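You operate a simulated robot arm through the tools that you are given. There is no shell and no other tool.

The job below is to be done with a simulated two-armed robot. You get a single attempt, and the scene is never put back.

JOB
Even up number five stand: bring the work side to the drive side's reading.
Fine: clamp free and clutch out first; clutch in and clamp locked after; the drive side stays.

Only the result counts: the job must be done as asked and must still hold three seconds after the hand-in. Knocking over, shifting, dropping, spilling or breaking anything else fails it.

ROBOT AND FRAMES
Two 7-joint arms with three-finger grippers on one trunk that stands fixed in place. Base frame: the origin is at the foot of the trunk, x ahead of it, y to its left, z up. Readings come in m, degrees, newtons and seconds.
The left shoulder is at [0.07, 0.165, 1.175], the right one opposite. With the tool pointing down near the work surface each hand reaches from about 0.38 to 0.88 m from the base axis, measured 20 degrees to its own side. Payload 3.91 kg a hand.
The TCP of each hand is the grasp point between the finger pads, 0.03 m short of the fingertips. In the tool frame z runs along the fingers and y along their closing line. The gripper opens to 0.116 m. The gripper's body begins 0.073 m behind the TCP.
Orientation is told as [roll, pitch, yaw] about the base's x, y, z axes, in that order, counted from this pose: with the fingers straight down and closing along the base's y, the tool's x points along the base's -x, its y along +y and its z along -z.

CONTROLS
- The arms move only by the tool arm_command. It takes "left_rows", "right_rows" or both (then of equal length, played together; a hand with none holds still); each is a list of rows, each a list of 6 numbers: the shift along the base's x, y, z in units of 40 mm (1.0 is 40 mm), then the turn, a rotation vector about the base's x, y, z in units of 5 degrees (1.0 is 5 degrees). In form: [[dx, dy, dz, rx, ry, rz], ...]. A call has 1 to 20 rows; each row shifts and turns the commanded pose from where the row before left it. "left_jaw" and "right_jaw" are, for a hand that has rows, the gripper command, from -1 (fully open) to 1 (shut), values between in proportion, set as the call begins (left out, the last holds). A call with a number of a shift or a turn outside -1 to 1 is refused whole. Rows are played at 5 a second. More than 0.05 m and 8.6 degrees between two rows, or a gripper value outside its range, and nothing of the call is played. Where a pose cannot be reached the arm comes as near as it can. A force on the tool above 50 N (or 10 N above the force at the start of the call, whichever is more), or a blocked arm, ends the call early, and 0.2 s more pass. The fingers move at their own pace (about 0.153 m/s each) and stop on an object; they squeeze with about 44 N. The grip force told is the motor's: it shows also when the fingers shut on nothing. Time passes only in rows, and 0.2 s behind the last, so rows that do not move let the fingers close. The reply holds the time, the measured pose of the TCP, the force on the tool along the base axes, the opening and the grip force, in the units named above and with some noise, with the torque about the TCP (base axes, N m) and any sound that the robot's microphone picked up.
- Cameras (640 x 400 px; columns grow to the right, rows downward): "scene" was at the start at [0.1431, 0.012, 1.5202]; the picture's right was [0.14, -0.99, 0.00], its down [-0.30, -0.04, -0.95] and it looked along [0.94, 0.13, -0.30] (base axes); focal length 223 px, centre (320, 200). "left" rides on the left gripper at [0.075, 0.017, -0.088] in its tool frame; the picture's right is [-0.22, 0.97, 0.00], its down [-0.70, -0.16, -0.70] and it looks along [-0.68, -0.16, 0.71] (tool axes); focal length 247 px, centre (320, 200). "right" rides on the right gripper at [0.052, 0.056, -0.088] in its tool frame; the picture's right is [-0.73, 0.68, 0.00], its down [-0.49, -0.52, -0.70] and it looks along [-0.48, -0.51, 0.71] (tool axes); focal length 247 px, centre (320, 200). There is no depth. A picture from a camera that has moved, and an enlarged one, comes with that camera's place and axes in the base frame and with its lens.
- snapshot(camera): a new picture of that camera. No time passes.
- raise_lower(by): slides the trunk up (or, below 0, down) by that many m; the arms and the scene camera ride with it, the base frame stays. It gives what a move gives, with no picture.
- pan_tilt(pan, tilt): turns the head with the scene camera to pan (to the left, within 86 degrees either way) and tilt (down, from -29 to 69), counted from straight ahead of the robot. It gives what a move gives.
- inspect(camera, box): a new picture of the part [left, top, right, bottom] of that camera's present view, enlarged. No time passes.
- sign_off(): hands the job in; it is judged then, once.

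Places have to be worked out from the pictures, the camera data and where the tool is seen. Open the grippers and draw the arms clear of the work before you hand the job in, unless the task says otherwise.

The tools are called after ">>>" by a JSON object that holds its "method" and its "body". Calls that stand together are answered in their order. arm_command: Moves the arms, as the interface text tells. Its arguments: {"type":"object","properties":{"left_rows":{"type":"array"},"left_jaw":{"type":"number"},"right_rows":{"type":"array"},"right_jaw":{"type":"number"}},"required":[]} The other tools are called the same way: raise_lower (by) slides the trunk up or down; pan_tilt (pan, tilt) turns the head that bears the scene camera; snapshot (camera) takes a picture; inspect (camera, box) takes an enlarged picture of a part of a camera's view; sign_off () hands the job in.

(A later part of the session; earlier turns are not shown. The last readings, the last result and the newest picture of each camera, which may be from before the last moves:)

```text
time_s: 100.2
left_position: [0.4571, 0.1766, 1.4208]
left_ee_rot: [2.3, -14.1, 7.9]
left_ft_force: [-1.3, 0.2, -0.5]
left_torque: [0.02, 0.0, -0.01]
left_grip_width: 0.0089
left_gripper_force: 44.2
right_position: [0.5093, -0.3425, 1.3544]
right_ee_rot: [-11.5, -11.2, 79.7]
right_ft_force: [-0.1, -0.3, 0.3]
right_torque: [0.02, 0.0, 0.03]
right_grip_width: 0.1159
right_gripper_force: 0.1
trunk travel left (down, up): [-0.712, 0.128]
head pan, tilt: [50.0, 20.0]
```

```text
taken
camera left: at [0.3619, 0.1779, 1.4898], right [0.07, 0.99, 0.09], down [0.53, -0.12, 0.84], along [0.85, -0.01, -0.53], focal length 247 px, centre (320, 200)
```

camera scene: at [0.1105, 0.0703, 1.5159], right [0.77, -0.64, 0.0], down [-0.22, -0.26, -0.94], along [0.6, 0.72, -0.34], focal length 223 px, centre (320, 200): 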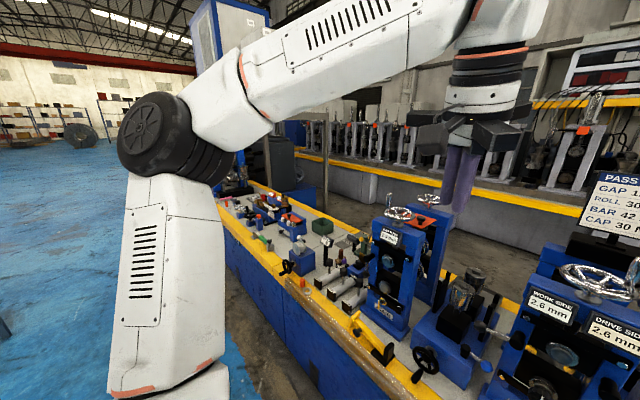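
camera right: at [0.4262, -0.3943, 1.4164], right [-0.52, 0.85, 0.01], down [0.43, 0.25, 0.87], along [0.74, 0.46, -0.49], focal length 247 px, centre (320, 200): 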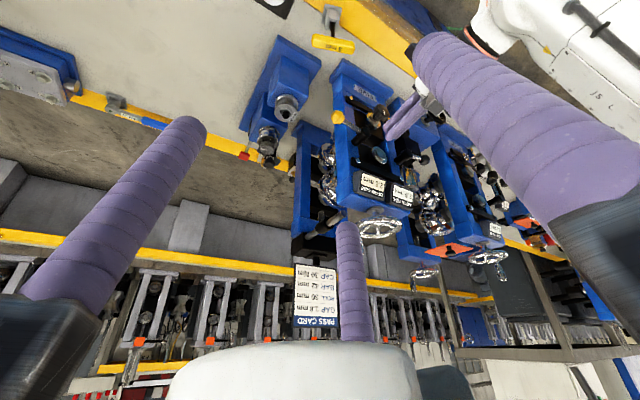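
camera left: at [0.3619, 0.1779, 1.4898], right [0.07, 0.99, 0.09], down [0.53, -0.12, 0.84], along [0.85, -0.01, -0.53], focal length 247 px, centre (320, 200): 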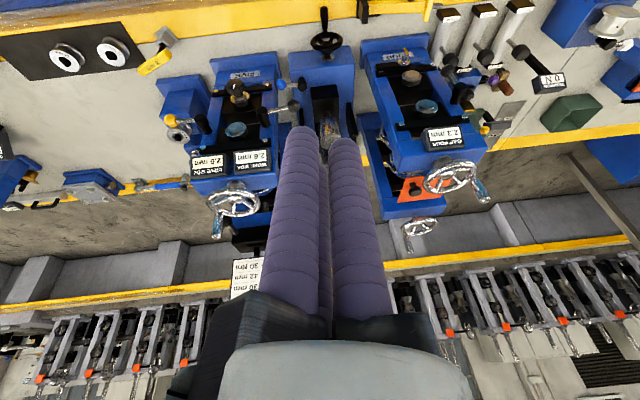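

The elbow is out to the left, which looks like the good posture. I replay the original path to the forward-pointing pose at (0.585, 0.10, 1.20).

>>> {"method": "arm_command", "body": {"left_rows": [[0.213, -0.128, -0.367, 0, -1, -0.105], [0.213, -0.128, -0.367, 0, -1, -0.105], [0.213, -0.128, -0.367, 0, -1, -0.105], [0.213, -0.128, -0.367, 0, -1, -0.105], [0.213, -0.128, -0.367, 0, -1, -0.105], [0.213, -0.128, -0.367, 0, -1, -0.105], [0.213, -0.128, -0.367, 0, -1, -0.105], [0.213, -0.128, -0.367, 0, -1, -0.105], [0.213, -0.128, -0.367, 0, -1, -0.105], [0.213, -0.128, -0.367, 0, -1, -0.105], [0.213, -0.128, -0.367, 0, -1, -0.105], [0.213, -0.128, -0.367, 0, -1, -0.105], [0.213, -0.128, -0.367, 0, -1, -0.105], [0.213, -0.128, -0.367, 0, -1, -0.105], [0.213, -0.128, -0.367, 0, -1, -0.105]]}}

>>> {"method": "snapshot", "body": {"camera": "scene"}}

```text
time_s: 103.4
left_position: [0.5878, 0.1016, 1.2011]
left_ee_rot: [-49.0, -87.8, 48.3]
left_ft_force: [0.2, -0.8, -0.1]
left_torque: [0.01, -0.02, 0.01]
left_grip_width: 0.009
left_gripper_force: 44.1
right_position: [0.5111, -0.3445, 1.353]
right_ee_rot: [-11.3, -11.2, 79.7]
right_ft_force: [0.0, 0.1, -0.2]
right_torque: [0.04, 0.03, 0.02]
right_grip_width: 0.1162
right_gripper_force: 0.0
trunk travel left (down, up): [-0.712, 0.128]
head pan, tilt: [50.0, 20.0]
```

```text
taken
camera scene: at [0.1116, 0.0685, 1.516], right [0.77, -0.64, 0.0], down [-0.22, -0.26, -0.94], along [0.6, 0.72, -0.34], focal length 223 px, centre (320, 200)
```

scene: 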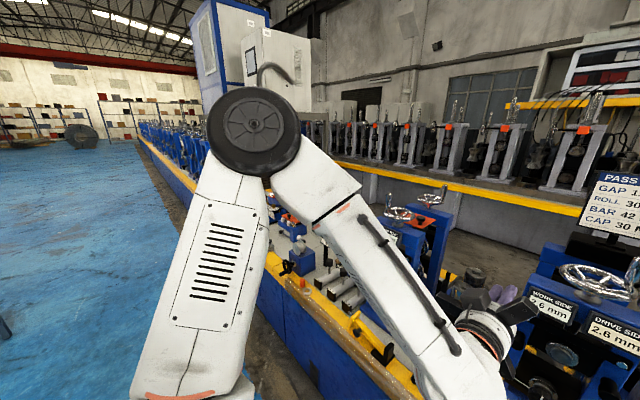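

I compare with the earlier posture from the usual head pose.

>>> {"method": "pan_tilt", "body": {"pan": 5, "tilt": 40}}

>>> {"method": "snapshot", "body": {"camera": "scene"}}

```text
time_s: 104.5
left_position: [0.5856, 0.1038, 1.2008]
left_ee_rot: [-47.9, -87.8, 47.3]
left_ft_force: [-0.4, 0.2, 0.2]
left_torque: [-0.01, 0.0, -0.04]
left_grip_width: 0.009
left_gripper_force: 44.1
right_position: [0.5091, -0.3432, 1.3536]
right_ee_rot: [-11.4, -11.3, 79.6]
right_ft_force: [-0.5, 0.7, 0.2]
right_torque: [0.01, -0.02, -0.01]
right_grip_width: 0.1155
right_gripper_force: 0.1
trunk travel left (down, up): [-0.712, 0.128]
head pan, tilt: [5.0, 40.0]
```

```text
taken
camera scene: at [0.1354, 0.0062, 1.4846], right [0.09, -1.0, 0.0], down [-0.64, -0.06, -0.77], along [0.76, 0.07, -0.64], focal length 223 px, centre (320, 200)
```

scene: 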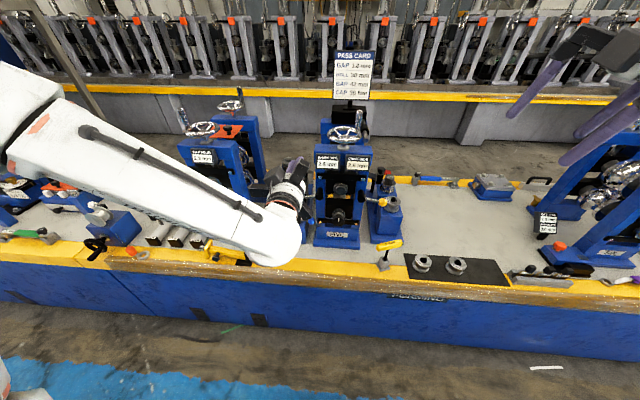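

The forearm came back wrist-flipped, so I'll avoid the forward-horizontal pose: with the hands tilted 45° forward-down, each arm can handle the lever on its own side (right hand → yellow, left hand → grey), pressing the ball down from above and then pushing it inward from outside. I bring both hands into that attitude, well clear of the stand.

>>> {"method": "arm_command", "body": {"right_rows": [[0, 0, 0, -0.52, 0.85, 0], [0, 0, 0, -0.52, 0.85, 0], [0, 0, 0, -0.52, 0.85, 0], [0, 0, 0, 0, 0, -1], [0, 0, 0, 0, 0, -1], [0, 0, 0, 0, 0, -1], [0, 0, 0, 0, 0, -1], [0, 0, 0, 0, 0, -1], [0, 0, 0, 0, 0, -1], [0, 0, 0, 0, 0, -1], [0, 0, 0, 0, 0, -1], [0, 0, 0, 0, 0, -1], [0, 0, 0, 0, 0, -1], [0, 0, 0, 0, 0, -1], [0, 0, 0, 0, 0, -1], [0, 0, 0, 0, 0, -1], [0, 0, 0, 0, 0, -1], [0, 0, 0, 0, 0, -1], [0, 0, 0, 0, 0, -0.7]], "right_jaw": 1, "left_rows": [[0, 0.17, 0, 0, 0.95, 0], [0, 0.17, 0, 0, 0.95, 0], [0, 0.17, 0, 0, 0.95, 0], [0, 0.17, 0, 0, 0.95, 0], [0, 0.17, 0, 0, 0.95, 0], [0, 0.17, 0, 0, 0.95, 0], [0, 0.17, 0, 0, 0.95, 0], [0, 0.17, 0, 0, 0.95, 0], [0, 0.17, 0, 0, 0.95, 0], [0, 0, 0, 0, 0, 0], [0, 0, 0, 0, 0, 0], [0, 0, 0, 0, 0, 0], [0, 0, 0, 0, 0, 0], [0, 0, 0, 0, 0, 0], [0, 0, 0, 0, 0, 0], [0, 0, 0, 0, 0, 0], [0, 0, 0, 0, 0, 0], [0, 0, 0, 0, 0, 0], [0, 0, 0, 0, 0, 0]]}}

>>> {"method": "snapshot", "body": {"camera": "scene"}}

```text
time_s: 108.5
left_position: [0.5847, 0.1657, 1.2001]
left_ee_rot: [-2.2, -45.7, 2.3]
left_ft_force: [0.8, 0.4, -0.4]
left_torque: [-0.02, -0.01, 0.0]
left_grip_width: 0.0091
left_gripper_force: 43.8
right_position: [0.5103, -0.3434, 1.3527]
right_ee_rot: [-0.4, -1.0, -0.2]
right_ft_force: [-0.1, -0.6, 0.5]
right_torque: [0.0, -0.03, -0.03]
right_grip_width: 0.0092
right_gripper_force: 44.0
trunk travel left (down, up): [-0.712, 0.128]
head pan, tilt: [5.0, 40.0]
```

```text
taken
camera scene: at [0.1353, 0.0064, 1.4846], right [0.09, -1.0, 0.0], down [-0.64, -0.06, -0.77], along [0.76, 0.07, -0.64], focal length 223 px, centre (320, 200)
```

scene: 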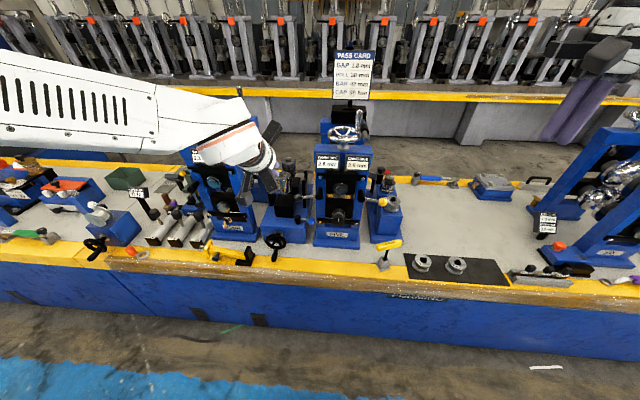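

Right hand is back to plain orientation. I tilt it 45° and bring it in front of the yellow lever's side, at (0.62, -0.20, 1.15).

>>> {"method": "arm_command", "body": {"right_rows": [[0.305, 0.398, -0.563, 0, -1, 0], [0.305, 0.398, -0.563, 0, -1, 0], [0.305, 0.398, -0.563, 0, -1, 0], [0.305, 0.398, -0.563, 0, -1, 0], [0.305, 0.398, -0.563, 0, -1, 0], [0.305, 0.398, -0.563, 0, -1, 0], [0.305, 0.398, -0.563, 0, -1, 0], [0.305, 0.398, -0.563, 0, -1, 0], [0.305, 0.398, -0.563, 0, -1, 0]]}}

>>> {"method": "snapshot", "body": {"camera": "scene"}}

>>> {"method": "snapshot", "body": {"camera": "right"}}

```text
time_s: 110.5
left_position: [0.5851, 0.1667, 1.2002]
left_ee_rot: [-2.4, -45.7, 2.4]
left_ft_force: [-0.5, 0.0, -0.7]
left_torque: [-0.02, -0.03, -0.02]
left_grip_width: 0.009
left_gripper_force: 44.1
right_position: [0.6179, -0.1904, 1.1563]
right_ee_rot: [-1.0, -46.1, 0.1]
right_ft_force: [0.5, 0.2, -5.9]
right_torque: [-0.05, -0.38, -0.01]
right_grip_width: 0.0091
right_gripper_force: 44.2
right hand out of reach, approached as far as the arm can: row 9
trunk travel left (down, up): [-0.712, 0.128]
head pan, tilt: [5.0, 40.0]
```

```text
taken
camera scene: at [0.1361, 0.0073, 1.4842], right [0.09, -1.0, 0.0], down [-0.64, -0.06, -0.77], along [0.76, 0.07, -0.64], focal length 223 px, centre (320, 200)
```

scene: 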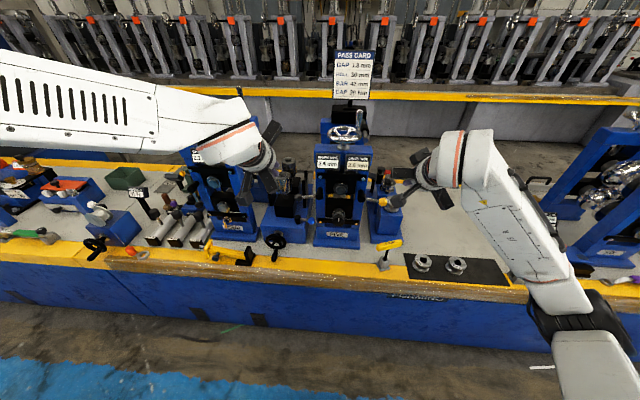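

```text
taken
camera right: at [0.5194, -0.1327, 1.177], right [0.52, 0.68, 0.52], down [-0.17, -0.51, 0.84], along [0.84, -0.52, -0.15], focal length 247 px, centre (320, 200)
```

right: 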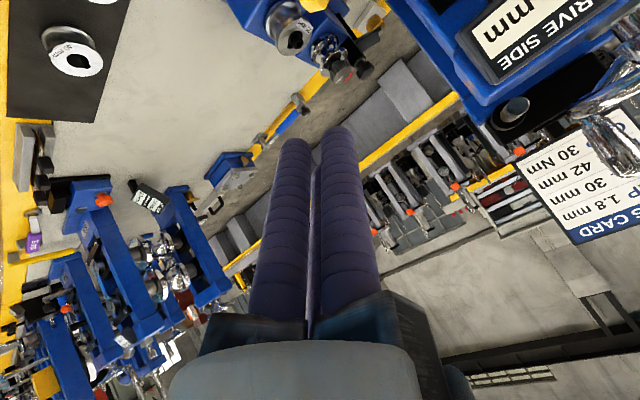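

The right hand is in place (near a fold limit, but moving forward should relieve it). I check the lever's exact present position.

>>> {"method": "inspect", "body": {"camera": "scene", "box": [305, 150, 425, 240]}}

>>> {"method": "inspect", "body": {"camera": "scene", "box": [360, 180, 410, 215]}}

```text
4.44 times, centred on (365, 195) of scene
camera zoom: at [0.1361, 0.0073, 1.4842], right [0.09, -1.0, 0.0], down [-0.64, -0.06, -0.77], along [0.76, 0.07, -0.64], focal length 990 px, centre (120, 222)
```

zoom: 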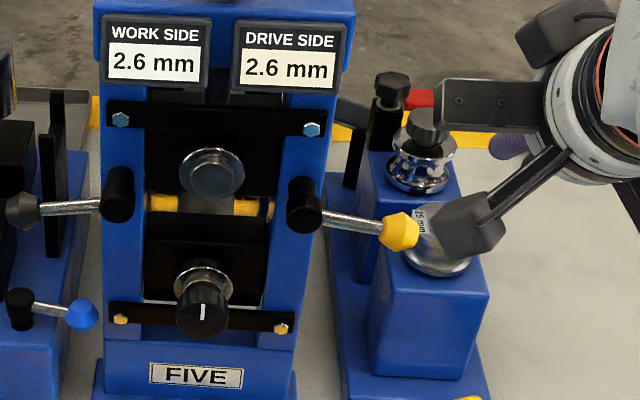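

```text
11.43 times, centred on (385, 198) of scene
camera zoom: at [0.1361, 0.0073, 1.4842], right [0.09, -1.0, 0.0], down [-0.64, -0.06, -0.77], along [0.76, 0.07, -0.64], focal length 2546 px, centre (-423, 229)
```

zoom: 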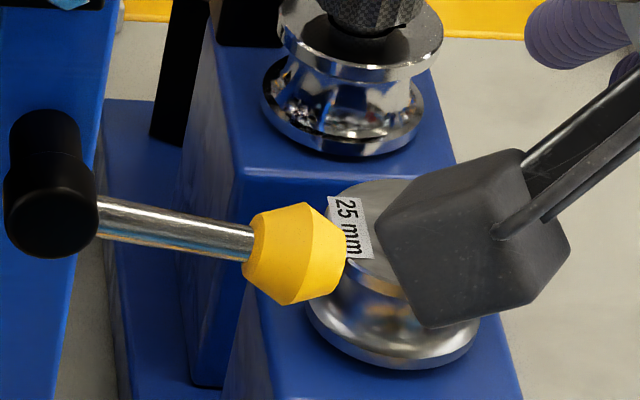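

The yellow ball is at about (0.7285, -0.156, 0.990). I bring the right fingertips above it.

>>> {"method": "arm_command", "body": {"right_rows": [[0.63, 0.275, -0.45, 0, 0, 0], [0.63, 0.275, -0.45, 0, 0, 0], [0.63, 0.275, -0.45, 0, 0, 0], [0.63, 0.275, -0.45, 0, 0, 0]]}}

>>> {"method": "inspect", "body": {"camera": "scene", "box": [340, 150, 420, 220]}}

>>> {"method": "snapshot", "body": {"camera": "right"}}

```text
time_s: 111.5
left_position: [0.5853, 0.1679, 1.1987]
left_ee_rot: [-2.4, -45.7, 2.5]
left_ft_force: [1.1, 1.0, -1.2]
left_torque: [0.0, 0.01, 0.0]
left_grip_width: 0.0091
left_gripper_force: 44.0
right_position: [0.7202, -0.1392, 1.0866]
right_ee_rot: [-1.2, -45.7, 0.5]
right_ft_force: [-0.2, -0.2, 0.4]
right_torque: [0.01, -0.02, 0.01]
right_grip_width: 0.0089
right_gripper_force: 43.6
right hand out of reach, approached as far as the arm can: row 4
trunk travel left (down, up): [-0.712, 0.128]
head pan, tilt: [5.0, 40.0]
```

```text
5.71 times, centred on (380, 185) of scene
camera zoom: at [0.1365, 0.008, 1.4844], right [0.09, -1.0, 0.0], down [-0.64, -0.06, -0.77], along [0.76, 0.07, -0.64], focal length 1273 px, centre (-23, 286)
```

zoom: 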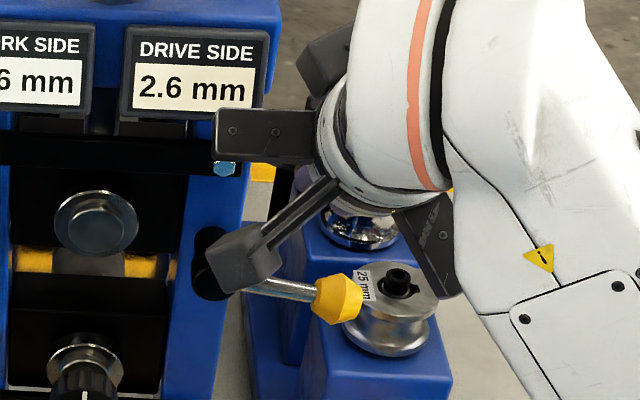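

```text
taken
camera right: at [0.6206, -0.0821, 1.1084], right [0.52, 0.69, 0.51], down [-0.16, -0.51, 0.84], along [0.84, -0.52, -0.15], focal length 247 px, centre (320, 200)
```

right: 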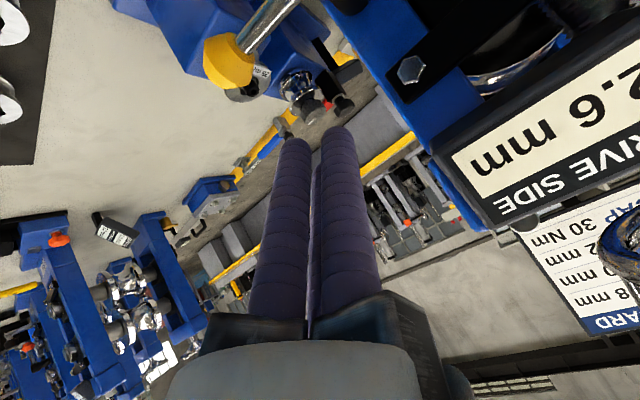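

The hand is above the ball side, though near a joint limit again. I try small steps down to see whether it follows.

>>> {"method": "arm_command", "body": {"right_rows": [[0, -0.15, -0.3, 0, 0, 0], [0, 0, -0.3, 0, 0, 0]]}}

>>> {"method": "inspect", "body": {"camera": "scene", "box": [340, 150, 420, 220]}}

>>> {"method": "snapshot", "body": {"camera": "right"}}

```text
time_s: 112.1
left_position: [0.5848, 0.1655, 1.2007]
left_ee_rot: [-2.3, -45.7, 2.4]
left_ft_force: [-0.6, 0.0, 0.3]
left_torque: [0.0, -0.02, 0.01]
left_grip_width: 0.0088
left_gripper_force: 44.1
right_position: [0.7157, -0.134, 1.075]
right_ee_rot: [-1.3, -45.7, 0.5]
right_ft_force: [0.2, -1.0, 0.3]
right_torque: [-0.02, -0.04, 0.01]
right_grip_width: 0.009
right_gripper_force: 44.1
right hand out of reach, approached as far as the arm can: row 1, 2
trunk travel left (down, up): [-0.712, 0.128]
head pan, tilt: [5.0, 40.0]
```

```text
5.71 times, centred on (380, 185) of scene
camera zoom: at [0.1356, 0.0071, 1.4845], right [0.09, -1.0, 0.0], down [-0.64, -0.06, -0.77], along [0.76, 0.07, -0.64], focal length 1273 px, centre (-23, 286)
```

zoom: 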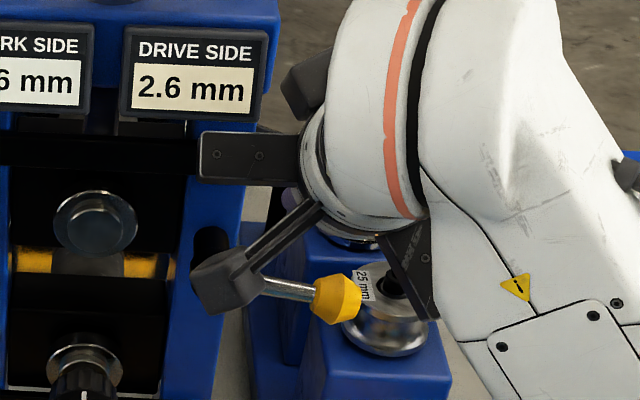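

```text
taken
camera right: at [0.6155, -0.0764, 1.0982], right [0.52, 0.69, 0.51], down [-0.16, -0.51, 0.85], along [0.84, -0.52, -0.15], focal length 247 px, centre (320, 200)
```

right: 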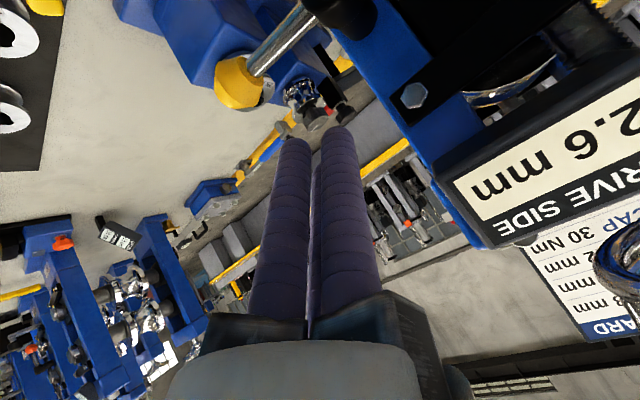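

The right arm is at a joint limit at this height. Lowering the trunk should put both arms in a better working range, so I first retract the right hand up and back, away from the stand.

>>> {"method": "arm_command", "body": {"right_rows": [[-0.4, -0.2, 0.6, 0, 0, 0], [-0.6, -0.3, 0.6, 0, 0, 0], [-0.6, -0.4, 0.6, 0, 0, 0], [-0.6, -0.4, 0.6, 0, 0, 0], [-0.6, -0.4, 0.6, 0, 0.5, 0], [-0.4, -0.4, 0.6, 0, 0.5, 0], [0, -0.4, 0.6, 0, 0.5, 0]]}}

>>> {"method": "snapshot", "body": {"camera": "scene"}}

```text
time_s: 113.7
left_position: [0.5833, 0.1655, 1.2007]
left_ee_rot: [-2.3, -45.8, 2.2]
left_ft_force: [-0.1, 0.6, -0.2]
left_torque: [-0.02, 0.01, 0.0]
left_grip_width: 0.0086
left_gripper_force: 43.7
right_position: [0.5865, -0.2341, 1.2462]
right_ee_rot: [-0.3, -38.5, -0.2]
right_ft_force: [-0.3, 0.1, -0.4]
right_torque: [0.0, -0.02, -0.03]
right_grip_width: 0.009
right_gripper_force: 44.2
trunk travel left (down, up): [-0.712, 0.128]
head pan, tilt: [5.0, 40.0]
```

```text
taken
camera scene: at [0.135, 0.0064, 1.4845], right [0.09, -1.0, 0.0], down [-0.64, -0.06, -0.77], along [0.76, 0.07, -0.64], focal length 223 px, centre (320, 200)
```

scene: 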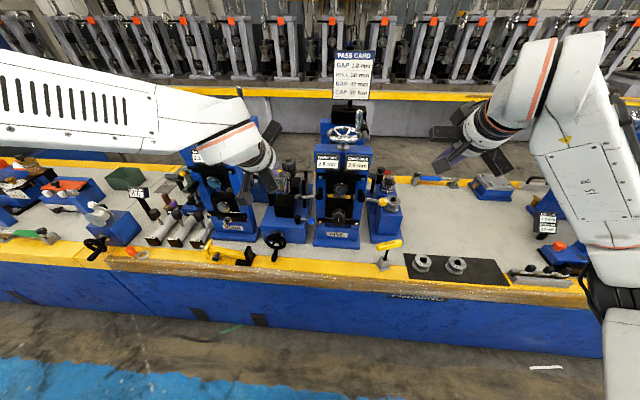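

Both hands are clear of everything below. I lower the trunk 0.2 m.

>>> {"method": "raise_lower", "body": {"by": -0.2}}

>>> {"method": "snapshot", "body": {"camera": "scene"}}

```text
time_s: 115.9
left_position: [0.5841, 0.164, 0.9999]
left_ee_rot: [-2.3, -45.8, 2.3]
left_ft_force: [-0.3, -0.3, 0.4]
left_torque: [-0.03, -0.01, 0.03]
left_grip_width: 0.0092
left_gripper_force: 44.0
right_position: [0.5855, -0.235, 1.0468]
right_ee_rot: [-0.3, -38.5, -0.2]
right_ft_force: [0.0, -0.2, 0.1]
right_torque: [0.0, 0.0, 0.02]
right_grip_width: 0.0092
right_gripper_force: 44.1
trunk travel left (down, up): [-0.512, 0.328]
head pan, tilt: [5.0, 40.0]
```

```text
taken
camera scene: at [0.1351, 0.0065, 1.2846], right [0.09, -1.0, 0.0], down [-0.64, -0.06, -0.77], along [0.76, 0.07, -0.64], focal length 223 px, centre (320, 200)
```

scene: 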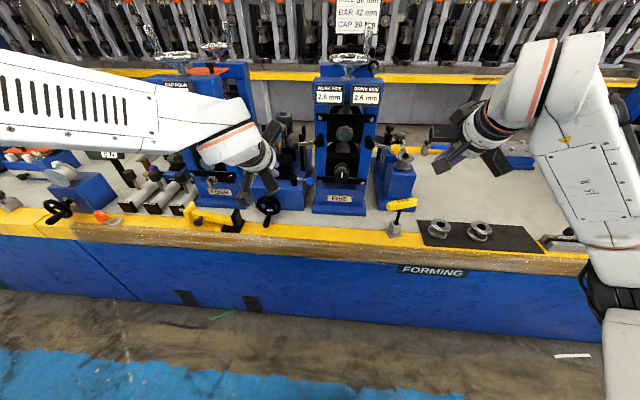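

Good view. I move the right hand forward and over the yellow ball again from this trunk height.

>>> {"method": "arm_command", "body": {"right_rows": [[0.5, 0.3, 0.3, 0, -0.3, 0], [0.7, 0.45, 0.15, 0, -0.3, 0], [0.7, 0.45, 0.1, 0, -0.3, 0], [0.7, 0.45, 0.1, 0, -0.3, 0], [0.7, 0.4, 0.1, 0, -0.1, 0]]}}

>>> {"method": "snapshot", "body": {"camera": "scene"}}

>>> {"method": "inspect", "body": {"camera": "scene", "box": [340, 100, 430, 170]}}

>>> {"method": "snapshot", "body": {"camera": "right"}}

```text
time_s: 117.1
left_position: [0.5845, 0.1652, 0.9999]
left_ee_rot: [-2.3, -45.8, 2.4]
left_ft_force: [-0.9, 0.1, -0.2]
left_torque: [0.02, 0.01, -0.02]
left_grip_width: 0.0091
left_gripper_force: 43.8
right_position: [0.7179, -0.1531, 1.0753]
right_ee_rot: [-0.5, -45.1, -0.1]
right_ft_force: [-0.2, 0.4, 0.0]
right_torque: [-0.02, 0.03, -0.04]
right_grip_width: 0.009
right_gripper_force: 43.9
trunk travel left (down, up): [-0.512, 0.328]
head pan, tilt: [5.0, 40.0]
```

```text
taken
camera scene: at [0.1362, 0.0075, 1.2844], right [0.09, -1.0, 0.0], down [-0.64, -0.06, -0.77], along [0.76, 0.07, -0.64], focal length 223 px, centre (320, 200)
```

scene: 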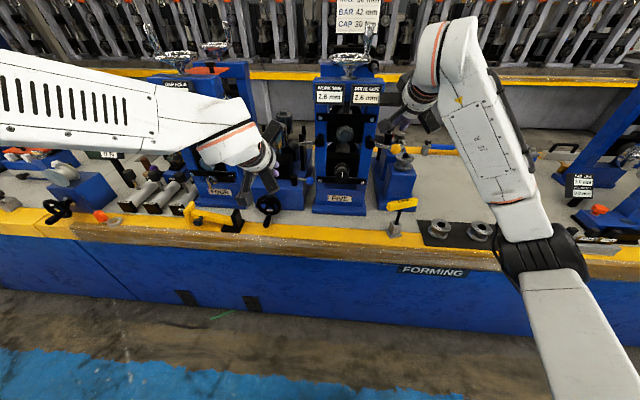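

```text
5.71 times, centred on (385, 135) of scene
camera zoom: at [0.1362, 0.0075, 1.2844], right [0.09, -1.0, 0.0], down [-0.64, -0.06, -0.77], along [0.76, 0.07, -0.64], focal length 1273 px, centre (-51, 571)
```

zoom: 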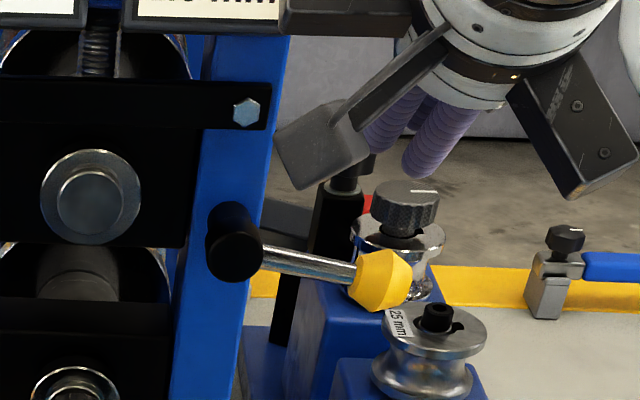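

```text
taken
camera right: at [0.6197, -0.0959, 1.0992], right [0.52, 0.68, 0.51], down [-0.15, -0.52, 0.84], along [0.84, -0.52, -0.17], focal length 247 px, centre (320, 200)
```

right: 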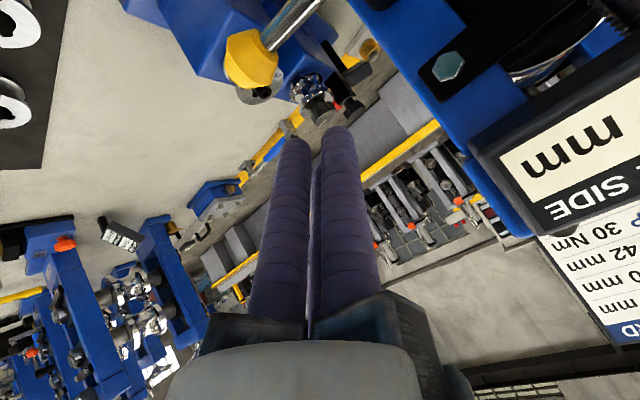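

At this trunk height the right arm moves freely. The fingertips are ~3 cm above the yellow ball at (0.7285, -0.156, 0.988); I press down onto it and follow its arc.

>>> {"method": "arm_command", "body": {"right_rows": [[0, 0, -0.45, 0, 0, 0], [0, 0, -0.45, 0, 0, 0], [0, 0.05, -0.175, 0, 0, 0]]}}

>>> {"method": "inspect", "body": {"camera": "scene", "box": [340, 100, 430, 170]}}

```text
time_s: 117.9
left_position: [0.5848, 0.1649, 1.001]
left_ee_rot: [-2.3, -45.8, 2.3]
left_ft_force: [-0.2, -0.2, 0.5]
left_torque: [-0.03, 0.01, 0.02]
left_grip_width: 0.0089
left_gripper_force: 43.3
right_position: [0.7189, -0.1507, 1.0336]
right_ee_rot: [-0.4, -45.1, -0.2]
right_ft_force: [0.8, -0.6, 0.3]
right_torque: [-0.01, 0.01, 0.0]
right_grip_width: 0.0089
right_gripper_force: 44.0
trunk travel left (down, up): [-0.512, 0.328]
head pan, tilt: [5.0, 40.0]
```

```text
5.71 times, centred on (385, 135) of scene
camera zoom: at [0.1353, 0.0066, 1.2846], right [0.09, -1.0, 0.0], down [-0.64, -0.06, -0.77], along [0.76, 0.07, -0.64], focal length 1273 px, centre (-51, 571)
```

zoom: 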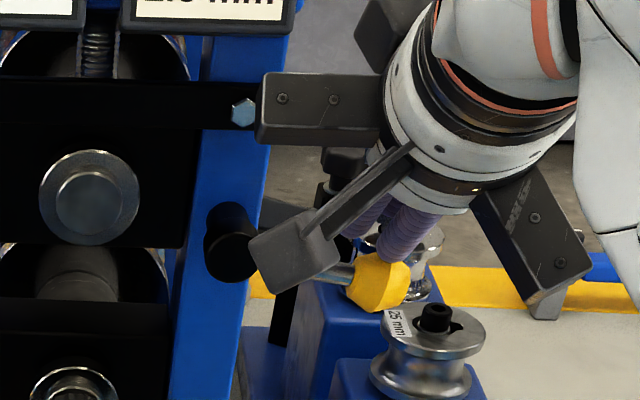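

Fingertips are just at the ball, no force yet. I continue downward along the arc.

>>> {"method": "arm_command", "body": {"right_rows": [[0, 0.05, -0.175, 0, 0, 0], [0, 0.07, -0.17, 0, 0, 0], [0, 0.09, -0.16, 0, 0, 0]]}}

>>> {"method": "inspect", "body": {"camera": "scene", "box": [340, 100, 430, 170]}}

```text
time_s: 118.7
left_position: [0.584, 0.1639, 1.0007]
left_ee_rot: [-2.3, -45.8, 2.3]
left_ft_force: [0.0, 0.3, 1.2]
left_torque: [0.02, -0.01, -0.01]
left_grip_width: 0.0091
left_gripper_force: 44.0
right_position: [0.7175, -0.1425, 1.0127]
right_ee_rot: [-0.3, -45.1, -0.1]
right_ft_force: [-0.3, -0.7, 0.3]
right_torque: [0.03, 0.01, 0.02]
right_grip_width: 0.0089
right_gripper_force: 43.7
trunk travel left (down, up): [-0.512, 0.328]
head pan, tilt: [5.0, 40.0]
```

```text
5.71 times, centred on (385, 135) of scene
camera zoom: at [0.1351, 0.0064, 1.2846], right [0.09, -1.0, 0.0], down [-0.64, -0.06, -0.77], along [0.76, 0.07, -0.64], focal length 1273 px, centre (-51, 571)
```

zoom: 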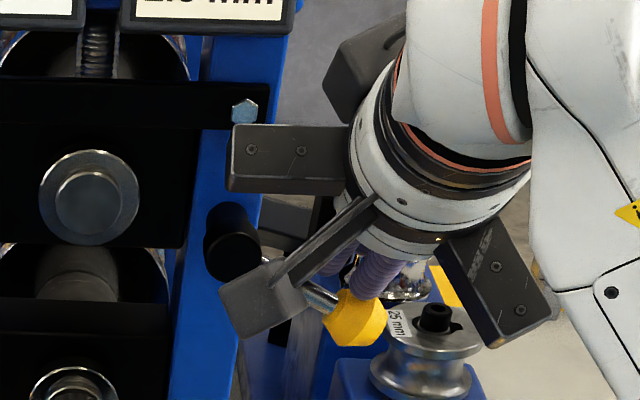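

The lever follows: it's at about 55° with negligible force. I continue the arc.

>>> {"method": "arm_command", "body": {"right_rows": [[0, 0.105, -0.15, 0, 0, 0], [0, 0.12, -0.138, 0, 0, 0], [0, 0.133, -0.125, 0, 0, 0]]}}

>>> {"method": "inspect", "body": {"camera": "scene", "box": [340, 100, 430, 170]}}

>>> {"method": "snapshot", "body": {"camera": "right"}}

```text
time_s: 119.5
left_position: [0.5847, 0.1628, 1.0005]
left_ee_rot: [-2.2, -45.9, 2.4]
left_ft_force: [-0.2, -0.2, 0.3]
left_torque: [-0.01, -0.01, 0.0]
left_grip_width: 0.009
left_gripper_force: 44.1
right_position: [0.7177, -0.1292, 0.9958]
right_ee_rot: [-0.2, -44.9, -0.2]
right_ft_force: [0.5, -5.1, 1.7]
right_torque: [-0.17, -0.11, -0.21]
right_grip_width: 0.0087
right_gripper_force: 44.7
trunk travel left (down, up): [-0.512, 0.328]
head pan, tilt: [5.0, 40.0]
```

```text
5.71 times, centred on (385, 135) of scene
camera zoom: at [0.1353, 0.0057, 1.2845], right [0.09, -1.0, 0.0], down [-0.64, -0.06, -0.77], along [0.76, 0.07, -0.64], focal length 1273 px, centre (-51, 571)
```

zoom: 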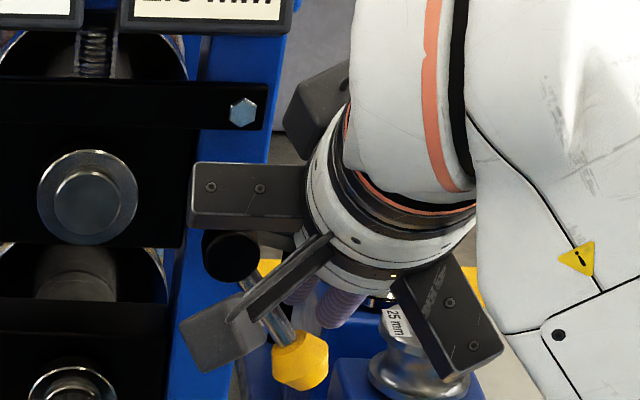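

```text
taken
camera right: at [0.6187, -0.0721, 1.02], right [0.52, 0.68, 0.52], down [-0.15, -0.52, 0.84], along [0.84, -0.52, -0.17], focal length 247 px, centre (320, 200)
```

right: 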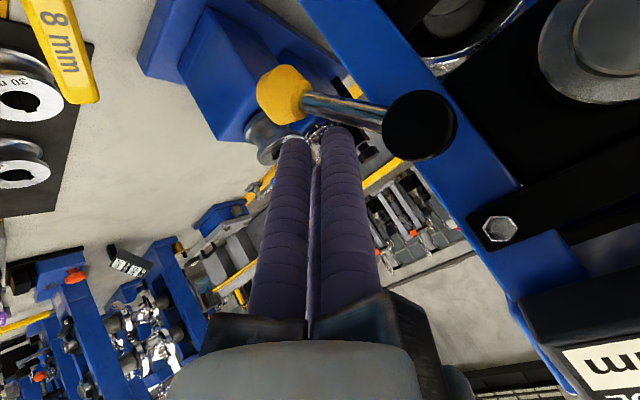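

The lever has swung to about 26° from vertical. For the last part I go round to its outer side: move out, lower to ball height, then push inward.

>>> {"method": "arm_command", "body": {"right_rows": [[0, -0.6, 0.1, 0, 0, 0], [0, -0.5, -0.3, 0, 0, 0], [0, 0, -0.6, 0, 0, 0], [0, 0, -0.6, 0, 0, 0]]}}

>>> {"method": "inspect", "body": {"camera": "scene", "box": [330, 100, 430, 190]}}

>>> {"method": "snapshot", "body": {"camera": "right"}}

```text
time_s: 120.5
left_position: [0.584, 0.1647, 1.0003]
left_ee_rot: [-2.2, -45.7, 2.2]
left_ft_force: [-0.4, -0.1, 0.4]
left_torque: [0.01, -0.01, 0.02]
left_grip_width: 0.0091
left_gripper_force: 44.2
right_position: [0.7193, -0.1722, 0.9408]
right_ee_rot: [-0.3, -45.1, -0.2]
right_ft_force: [0.2, 0.1, 0.1]
right_torque: [-0.01, 0.0, 0.0]
right_grip_width: 0.0087
right_gripper_force: 44.1
trunk travel left (down, up): [-0.512, 0.328]
head pan, tilt: [5.0, 40.0]
```

```text
4.44 times, centred on (380, 145) of scene
camera zoom: at [0.1355, 0.0061, 1.2846], right [0.09, -1.0, 0.0], down [-0.64, -0.06, -0.77], along [0.76, 0.07, -0.64], focal length 990 px, centre (53, 444)
```

zoom: 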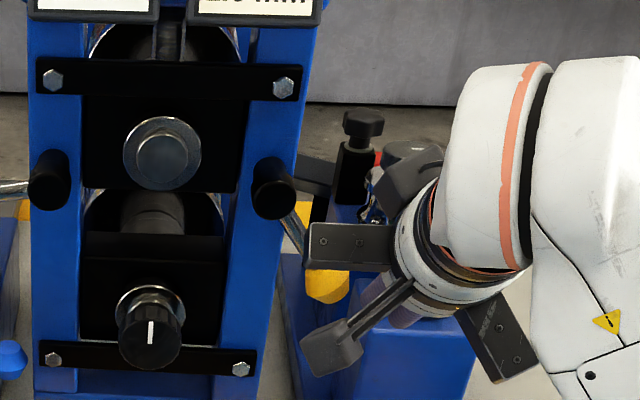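

```text
taken
camera right: at [0.6191, -0.1153, 0.9655], right [0.52, 0.68, 0.52], down [-0.15, -0.52, 0.84], along [0.84, -0.52, -0.17], focal length 247 px, centre (320, 200)
```

right: 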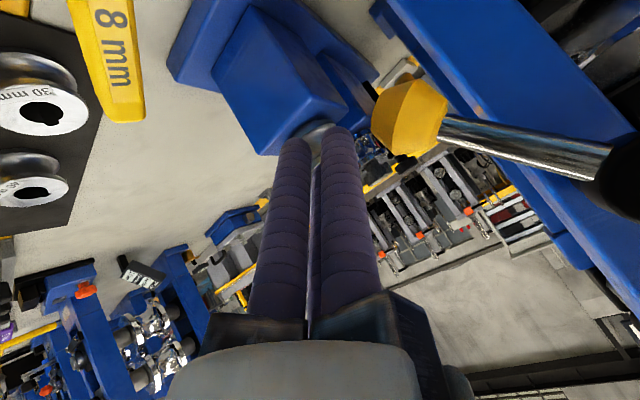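

The fingers are on the outer side of the yellow ball, at its height. I push inward (+y) in small steps towards the straight-down position.

>>> {"method": "arm_command", "body": {"right_rows": [[0, 0.35, 0, 0, 0, 0], [0, 0.2, 0, 0, 0, 0], [0, 0.2, 0, 0, 0, 0], [0, 0.2, 0, 0, 0, 0]]}}

>>> {"method": "inspect", "body": {"camera": "scene", "box": [330, 100, 430, 190]}}

>>> {"method": "snapshot", "body": {"camera": "right"}}

```text
time_s: 121.5
left_position: [0.5846, 0.1656, 1.0005]
left_ee_rot: [-2.3, -45.8, 2.4]
left_ft_force: [0.2, -1.5, -0.6]
left_torque: [0.0, -0.02, -0.01]
left_grip_width: 0.009
left_gripper_force: 43.9
right_position: [0.7178, -0.1301, 0.943]
right_ee_rot: [-0.2, -45.2, 0.0]
right_ft_force: [0.8, -0.6, -0.5]
right_torque: [0.0, 0.03, 0.01]
right_grip_width: 0.009
right_gripper_force: 44.0
trunk travel left (down, up): [-0.512, 0.328]
head pan, tilt: [5.0, 40.0]
```

```text
4.44 times, centred on (380, 145) of scene
camera zoom: at [0.1354, 0.0067, 1.2847], right [0.09, -1.0, 0.0], down [-0.64, -0.06, -0.77], along [0.76, 0.07, -0.64], focal length 990 px, centre (53, 444)
```

zoom: 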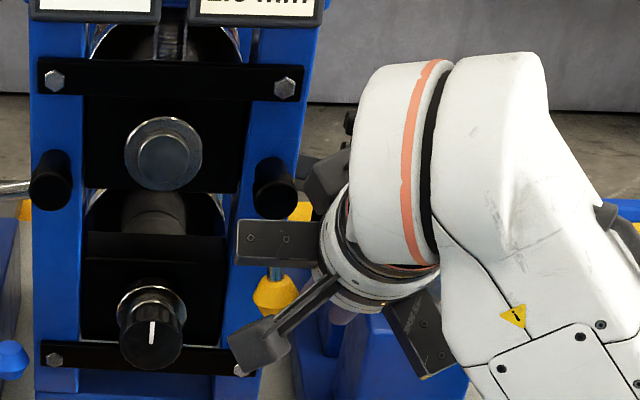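

```text
taken
camera right: at [0.6193, -0.0741, 0.966], right [0.52, 0.68, 0.52], down [-0.16, -0.52, 0.84], along [0.84, -0.52, -0.16], focal length 247 px, centre (320, 200)
```

right: 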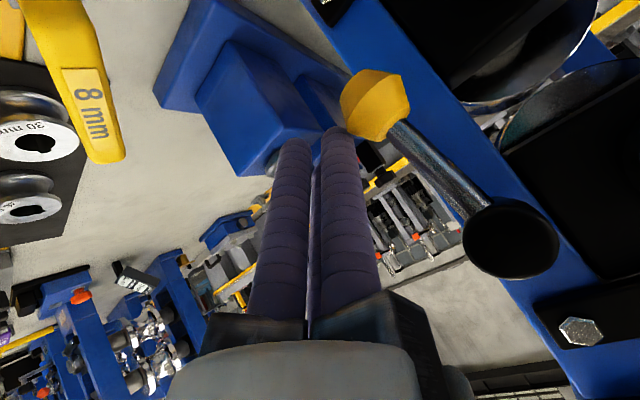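

The yellow lever is within about 10° of straight down. I push in 4 mm steps until I feel the stop.

>>> {"method": "arm_command", "body": {"right_rows": [[0, 0.1, 0, 0, 0, 0], [0, 0.1, 0, 0, 0, 0]]}}

>>> {"method": "inspect", "body": {"camera": "scene", "box": [330, 100, 430, 190]}}

```text
time_s: 122.1
left_position: [0.5847, 0.1649, 1.0009]
left_ee_rot: [-2.1, -45.7, 2.4]
left_ft_force: [-0.1, -0.6, -0.2]
left_torque: [0.0, -0.02, -0.03]
left_grip_width: 0.0089
left_gripper_force: 43.3
right_position: [0.7178, -0.1236, 0.942]
right_ee_rot: [-0.4, -45.0, -0.2]
right_ft_force: [0.7, -1.6, -1.0]
right_torque: [-0.06, -0.01, -0.01]
right_grip_width: 0.0091
right_gripper_force: 44.0
trunk travel left (down, up): [-0.512, 0.328]
head pan, tilt: [5.0, 40.0]
```

```text
4.44 times, centred on (380, 145) of scene
camera zoom: at [0.1355, 0.0063, 1.2845], right [0.09, -1.0, 0.0], down [-0.64, -0.06, -0.77], along [0.76, 0.07, -0.64], focal length 990 px, centre (53, 444)
```

zoom: 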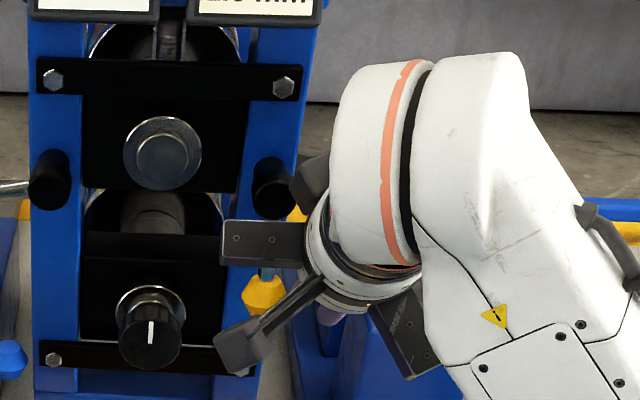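

Nearly vertical now; force is still small. Two more small steps to the stop.

>>> {"method": "arm_command", "body": {"right_rows": [[0, 0.08, 0, 0, 0, 0], [0, 0.08, 0, 0, 0, 0]]}}

>>> {"method": "inspect", "body": {"camera": "scene", "box": [330, 100, 430, 190]}}

```text
time_s: 122.7
left_position: [0.5852, 0.1656, 0.9998]
left_ee_rot: [-2.1, -45.7, 2.4]
left_ft_force: [-0.1, 0.3, 0.1]
left_torque: [-0.02, -0.03, -0.04]
left_grip_width: 0.0091
left_gripper_force: 44.0
right_position: [0.7188, -0.1188, 0.9423]
right_ee_rot: [-0.3, -44.9, -0.2]
right_ft_force: [-1.2, -2.3, -0.2]
right_torque: [-0.07, 0.01, -0.01]
right_grip_width: 0.0091
right_gripper_force: 43.9
trunk travel left (down, up): [-0.512, 0.328]
head pan, tilt: [5.0, 40.0]
```

```text
4.44 times, centred on (380, 145) of scene
camera zoom: at [0.1354, 0.0062, 1.2845], right [0.09, -1.0, 0.0], down [-0.64, -0.06, -0.77], along [0.76, 0.07, -0.64], focal length 990 px, centre (53, 444)
```

zoom: 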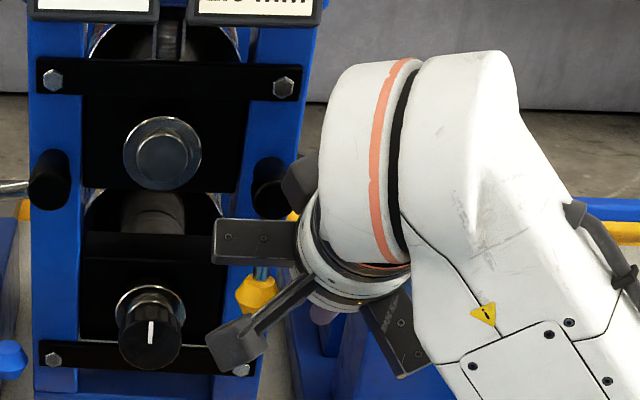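

The lever looks vertical now (force 2 N). I make one more 2 mm step to find out whether a hard stop is there.

>>> {"method": "arm_command", "body": {"right_rows": [[0, 0.06, 0, 0, 0, 0], [0, 0, 0, 0, 0, 0]]}}

>>> {"method": "inspect", "body": {"camera": "scene", "box": [360, 130, 400, 180]}}

```text
time_s: 123.3
left_position: [0.5847, 0.163, 1.0008]
left_ee_rot: [-2.2, -45.7, 2.2]
left_ft_force: [0.5, -0.2, 0.0]
left_torque: [-0.01, 0.04, 0.0]
left_grip_width: 0.0089
left_gripper_force: 44.0
right_position: [0.7191, -0.1192, 0.9406]
right_ee_rot: [-0.1, -44.9, -0.4]
right_ft_force: [1.1, -10.2, -1.3]
right_torque: [-0.16, 0.05, -0.16]
right_grip_width: 0.0087
right_gripper_force: 44.8
trunk travel left (down, up): [-0.512, 0.328]
head pan, tilt: [5.0, 40.0]
```

```text
8.00 times, centred on (380, 155) of scene
camera zoom: at [0.1356, 0.0049, 1.2845], right [0.09, -1.0, 0.0], down [-0.64, -0.05, -0.77], along [0.76, 0.07, -0.64], focal length 1782 px, centre (-160, 560)
```

zoom: 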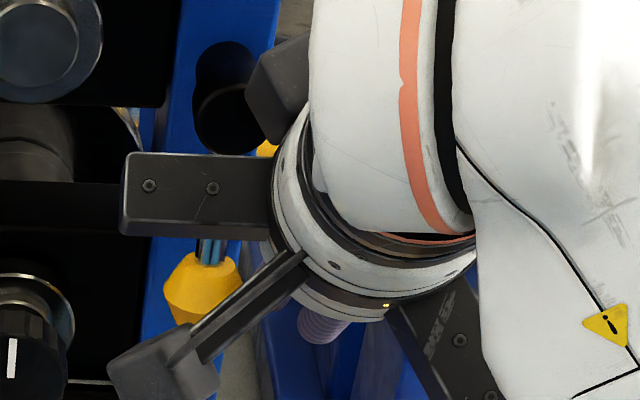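

Force rose to 10 N with no further motion: the stop. I press slightly more to seat it, then back straight out.

>>> {"method": "arm_command", "body": {"right_rows": [[0, 0.05, 0, 0, 0, 0], [0, 0, 0, 0, 0, 0]]}}

>>> {"method": "arm_command", "body": {"right_rows": [[0, -0.25, 0, 0, 0, 0], [0, -0.5, 0, 0, 0, 0], [0, -0.5, 0.2, 0, 0, 0], [-0.5, 0, 0.5, 0, 0, 0], [-0.8, -0.3, 0.7, 0, 0, 0], [-0.8, -0.3, 0.7, 0, 0, 0]]}}

>>> {"method": "inspect", "body": {"camera": "scene", "box": [300, 80, 420, 200]}}

>>> {"method": "snapshot", "body": {"camera": "scene"}}

```text
time_s: 123.9
left_position: [0.5851, 0.1643, 1.0009]
left_ee_rot: [-2.1, -45.7, 2.2]
left_ft_force: [-0.7, -1.1, 0.3]
left_torque: [0.03, 0.01, 0.02]
left_grip_width: 0.0091
left_gripper_force: 43.9
right_position: [0.7184, -0.119, 0.9422]
right_ee_rot: [-0.2, -45.1, -0.4]
right_ft_force: [4.2, -16.9, 4.9]
right_torque: [-0.18, -0.08, -0.34]
right_grip_width: 0.0091
right_gripper_force: 43.9
trunk travel left (down, up): [-0.512, 0.328]
head pan, tilt: [5.0, 40.0]
```

```text
time_s: 125.3
left_position: [0.5842, 0.1659, 0.9999]
left_ee_rot: [-2.3, -45.8, 2.4]
left_ft_force: [-0.1, -0.2, -0.2]
left_torque: [0.01, 0.03, 0.0]
left_grip_width: 0.0088
left_gripper_force: 43.8
right_position: [0.6364, -0.1869, 1.029]
right_ee_rot: [-0.3, -45.0, -0.2]
right_ft_force: [-0.2, 0.5, -0.3]
right_torque: [-0.01, -0.01, 0.03]
right_grip_width: 0.0089
right_gripper_force: 43.9
trunk travel left (down, up): [-0.512, 0.328]
head pan, tilt: [5.0, 40.0]
```

```text
3.33 times, centred on (360, 140) of scene
camera zoom: at [0.134, 0.0065, 1.2846], right [0.09, -1.0, 0.0], down [-0.64, -0.06, -0.77], along [0.76, 0.07, -0.64], focal length 743 px, centre (187, 400)
```

zoom: 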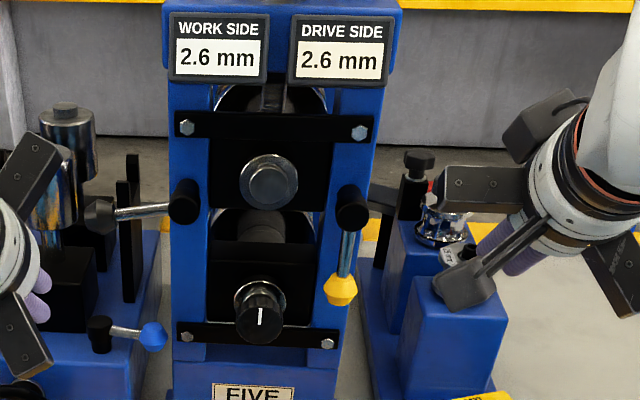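

```text
taken
camera scene: at [0.134, 0.0065, 1.2846], right [0.09, -1.0, 0.0], down [-0.64, -0.06, -0.77], along [0.76, 0.07, -0.64], focal length 223 px, centre (320, 200)
```

scene: 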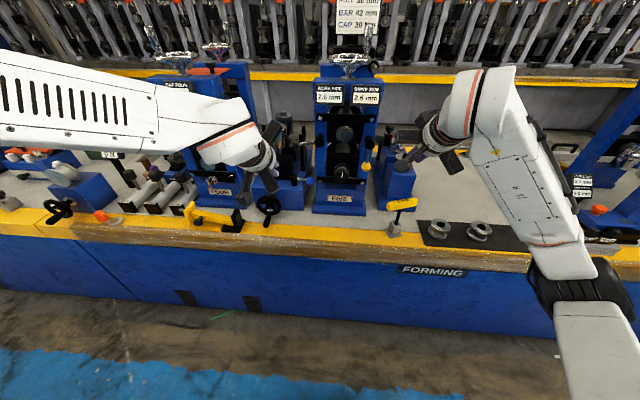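

Yellow (clutch) is back straight down and the readings hold at 2.6 / 2.6. Now the grey clamp lever with the left hand: ball at about (0.7285, 0.136, 0.990). I bring the left fingertips above it.

>>> {"method": "arm_command", "body": {"left_rows": [[0.3, -0.1, 0.9, 0, 0, 0], [0.6, -0.1, 0.9, 0, 0, 0], [0.8, -0.1, 0.2, 0, 0, 0], [0.8, -0.1, 0, 0, 0, 0], [0.85, -0.1, 0, 0, 0, 0]]}}

>>> {"method": "inspect", "body": {"camera": "scene", "box": [270, 80, 390, 200]}}

>>> {"method": "snapshot", "body": {"camera": "left"}}

```text
time_s: 126.5
left_position: [0.7187, 0.1456, 1.0818]
left_ee_rot: [-2.2, -45.7, 2.3]
left_ft_force: [0.8, 0.0, 0.1]
left_torque: [0.03, 0.0, -0.01]
left_grip_width: 0.0089
left_gripper_force: 44.0
right_position: [0.6381, -0.187, 1.0272]
right_ee_rot: [-0.2, -45.0, -0.2]
right_ft_force: [0.4, 0.4, -0.1]
right_torque: [0.02, 0.02, -0.02]
right_grip_width: 0.0087
right_gripper_force: 44.0
trunk travel left (down, up): [-0.512, 0.328]
head pan, tilt: [5.0, 40.0]
```

```text
3.33 times, centred on (330, 140) of scene
camera zoom: at [0.1368, 0.0061, 1.2843], right [0.09, -1.0, 0.0], down [-0.64, -0.06, -0.77], along [0.76, 0.07, -0.64], focal length 743 px, centre (287, 400)
```

zoom: 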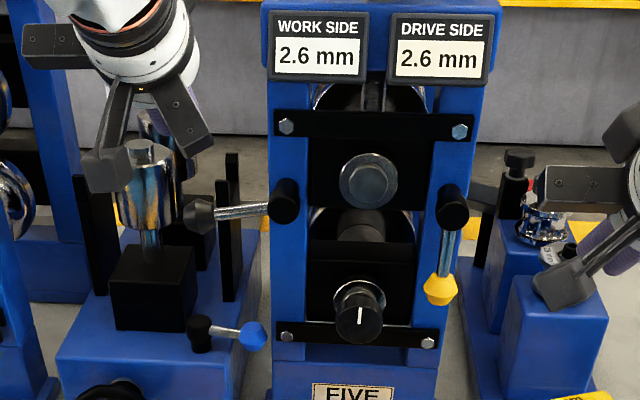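

```text
taken
camera left: at [0.6029, 0.1617, 1.0899], right [0.14, 0.98, 0.13], down [-0.01, -0.13, 0.99], along [0.99, -0.14, -0.01], focal length 247 px, centre (320, 200)
```

left: 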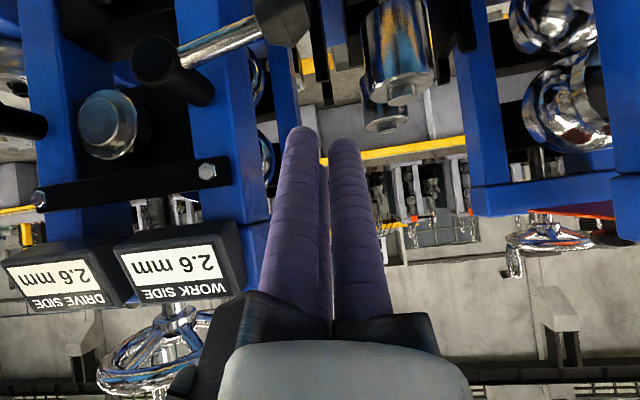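

The left fingertips are above the grey ball. I press down onto it and follow its arc, as with the yellow one.

>>> {"method": "arm_command", "body": {"left_rows": [[0, 0, -0.45, 0, 0, 0], [0, 0, -0.45, 0, 0, 0], [0, -0.03, -0.175, 0, 0, 0], [0, -0.05, -0.175, 0, 0, 0]]}}

>>> {"method": "inspect", "body": {"camera": "scene", "box": [270, 80, 390, 200]}}

>>> {"method": "snapshot", "body": {"camera": "left"}}

```text
time_s: 127.5
left_position: [0.7182, 0.1425, 1.0319]
left_ee_rot: [-2.4, -45.9, 2.4]
left_ft_force: [-0.6, 0.1, 1.4]
left_torque: [-0.02, 0.0, 0.03]
left_grip_width: 0.0091
left_gripper_force: 43.9
right_position: [0.6374, -0.1879, 1.0273]
right_ee_rot: [-0.3, -45.1, -0.2]
right_ft_force: [-0.8, 0.5, -0.6]
right_torque: [0.01, 0.02, -0.01]
right_grip_width: 0.0088
right_gripper_force: 43.7
trunk travel left (down, up): [-0.512, 0.328]
head pan, tilt: [5.0, 40.0]
```

```text
3.33 times, centred on (330, 140) of scene
camera zoom: at [0.1351, 0.0066, 1.2846], right [0.09, -1.0, 0.0], down [-0.64, -0.06, -0.77], along [0.76, 0.07, -0.64], focal length 743 px, centre (287, 400)
```

zoom: 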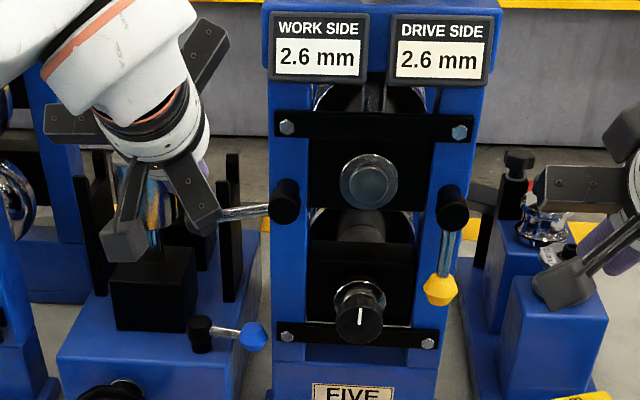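

```text
taken
camera left: at [0.6027, 0.1587, 1.0393], right [0.14, 0.98, 0.13], down [-0.02, -0.13, 0.99], along [0.99, -0.14, 0.0], focal length 247 px, centre (320, 200)
```

left: 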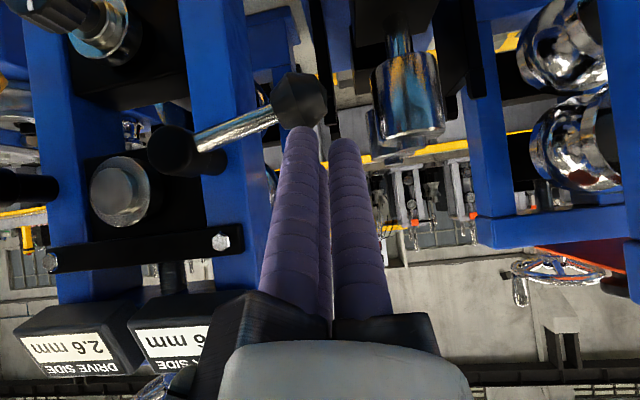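

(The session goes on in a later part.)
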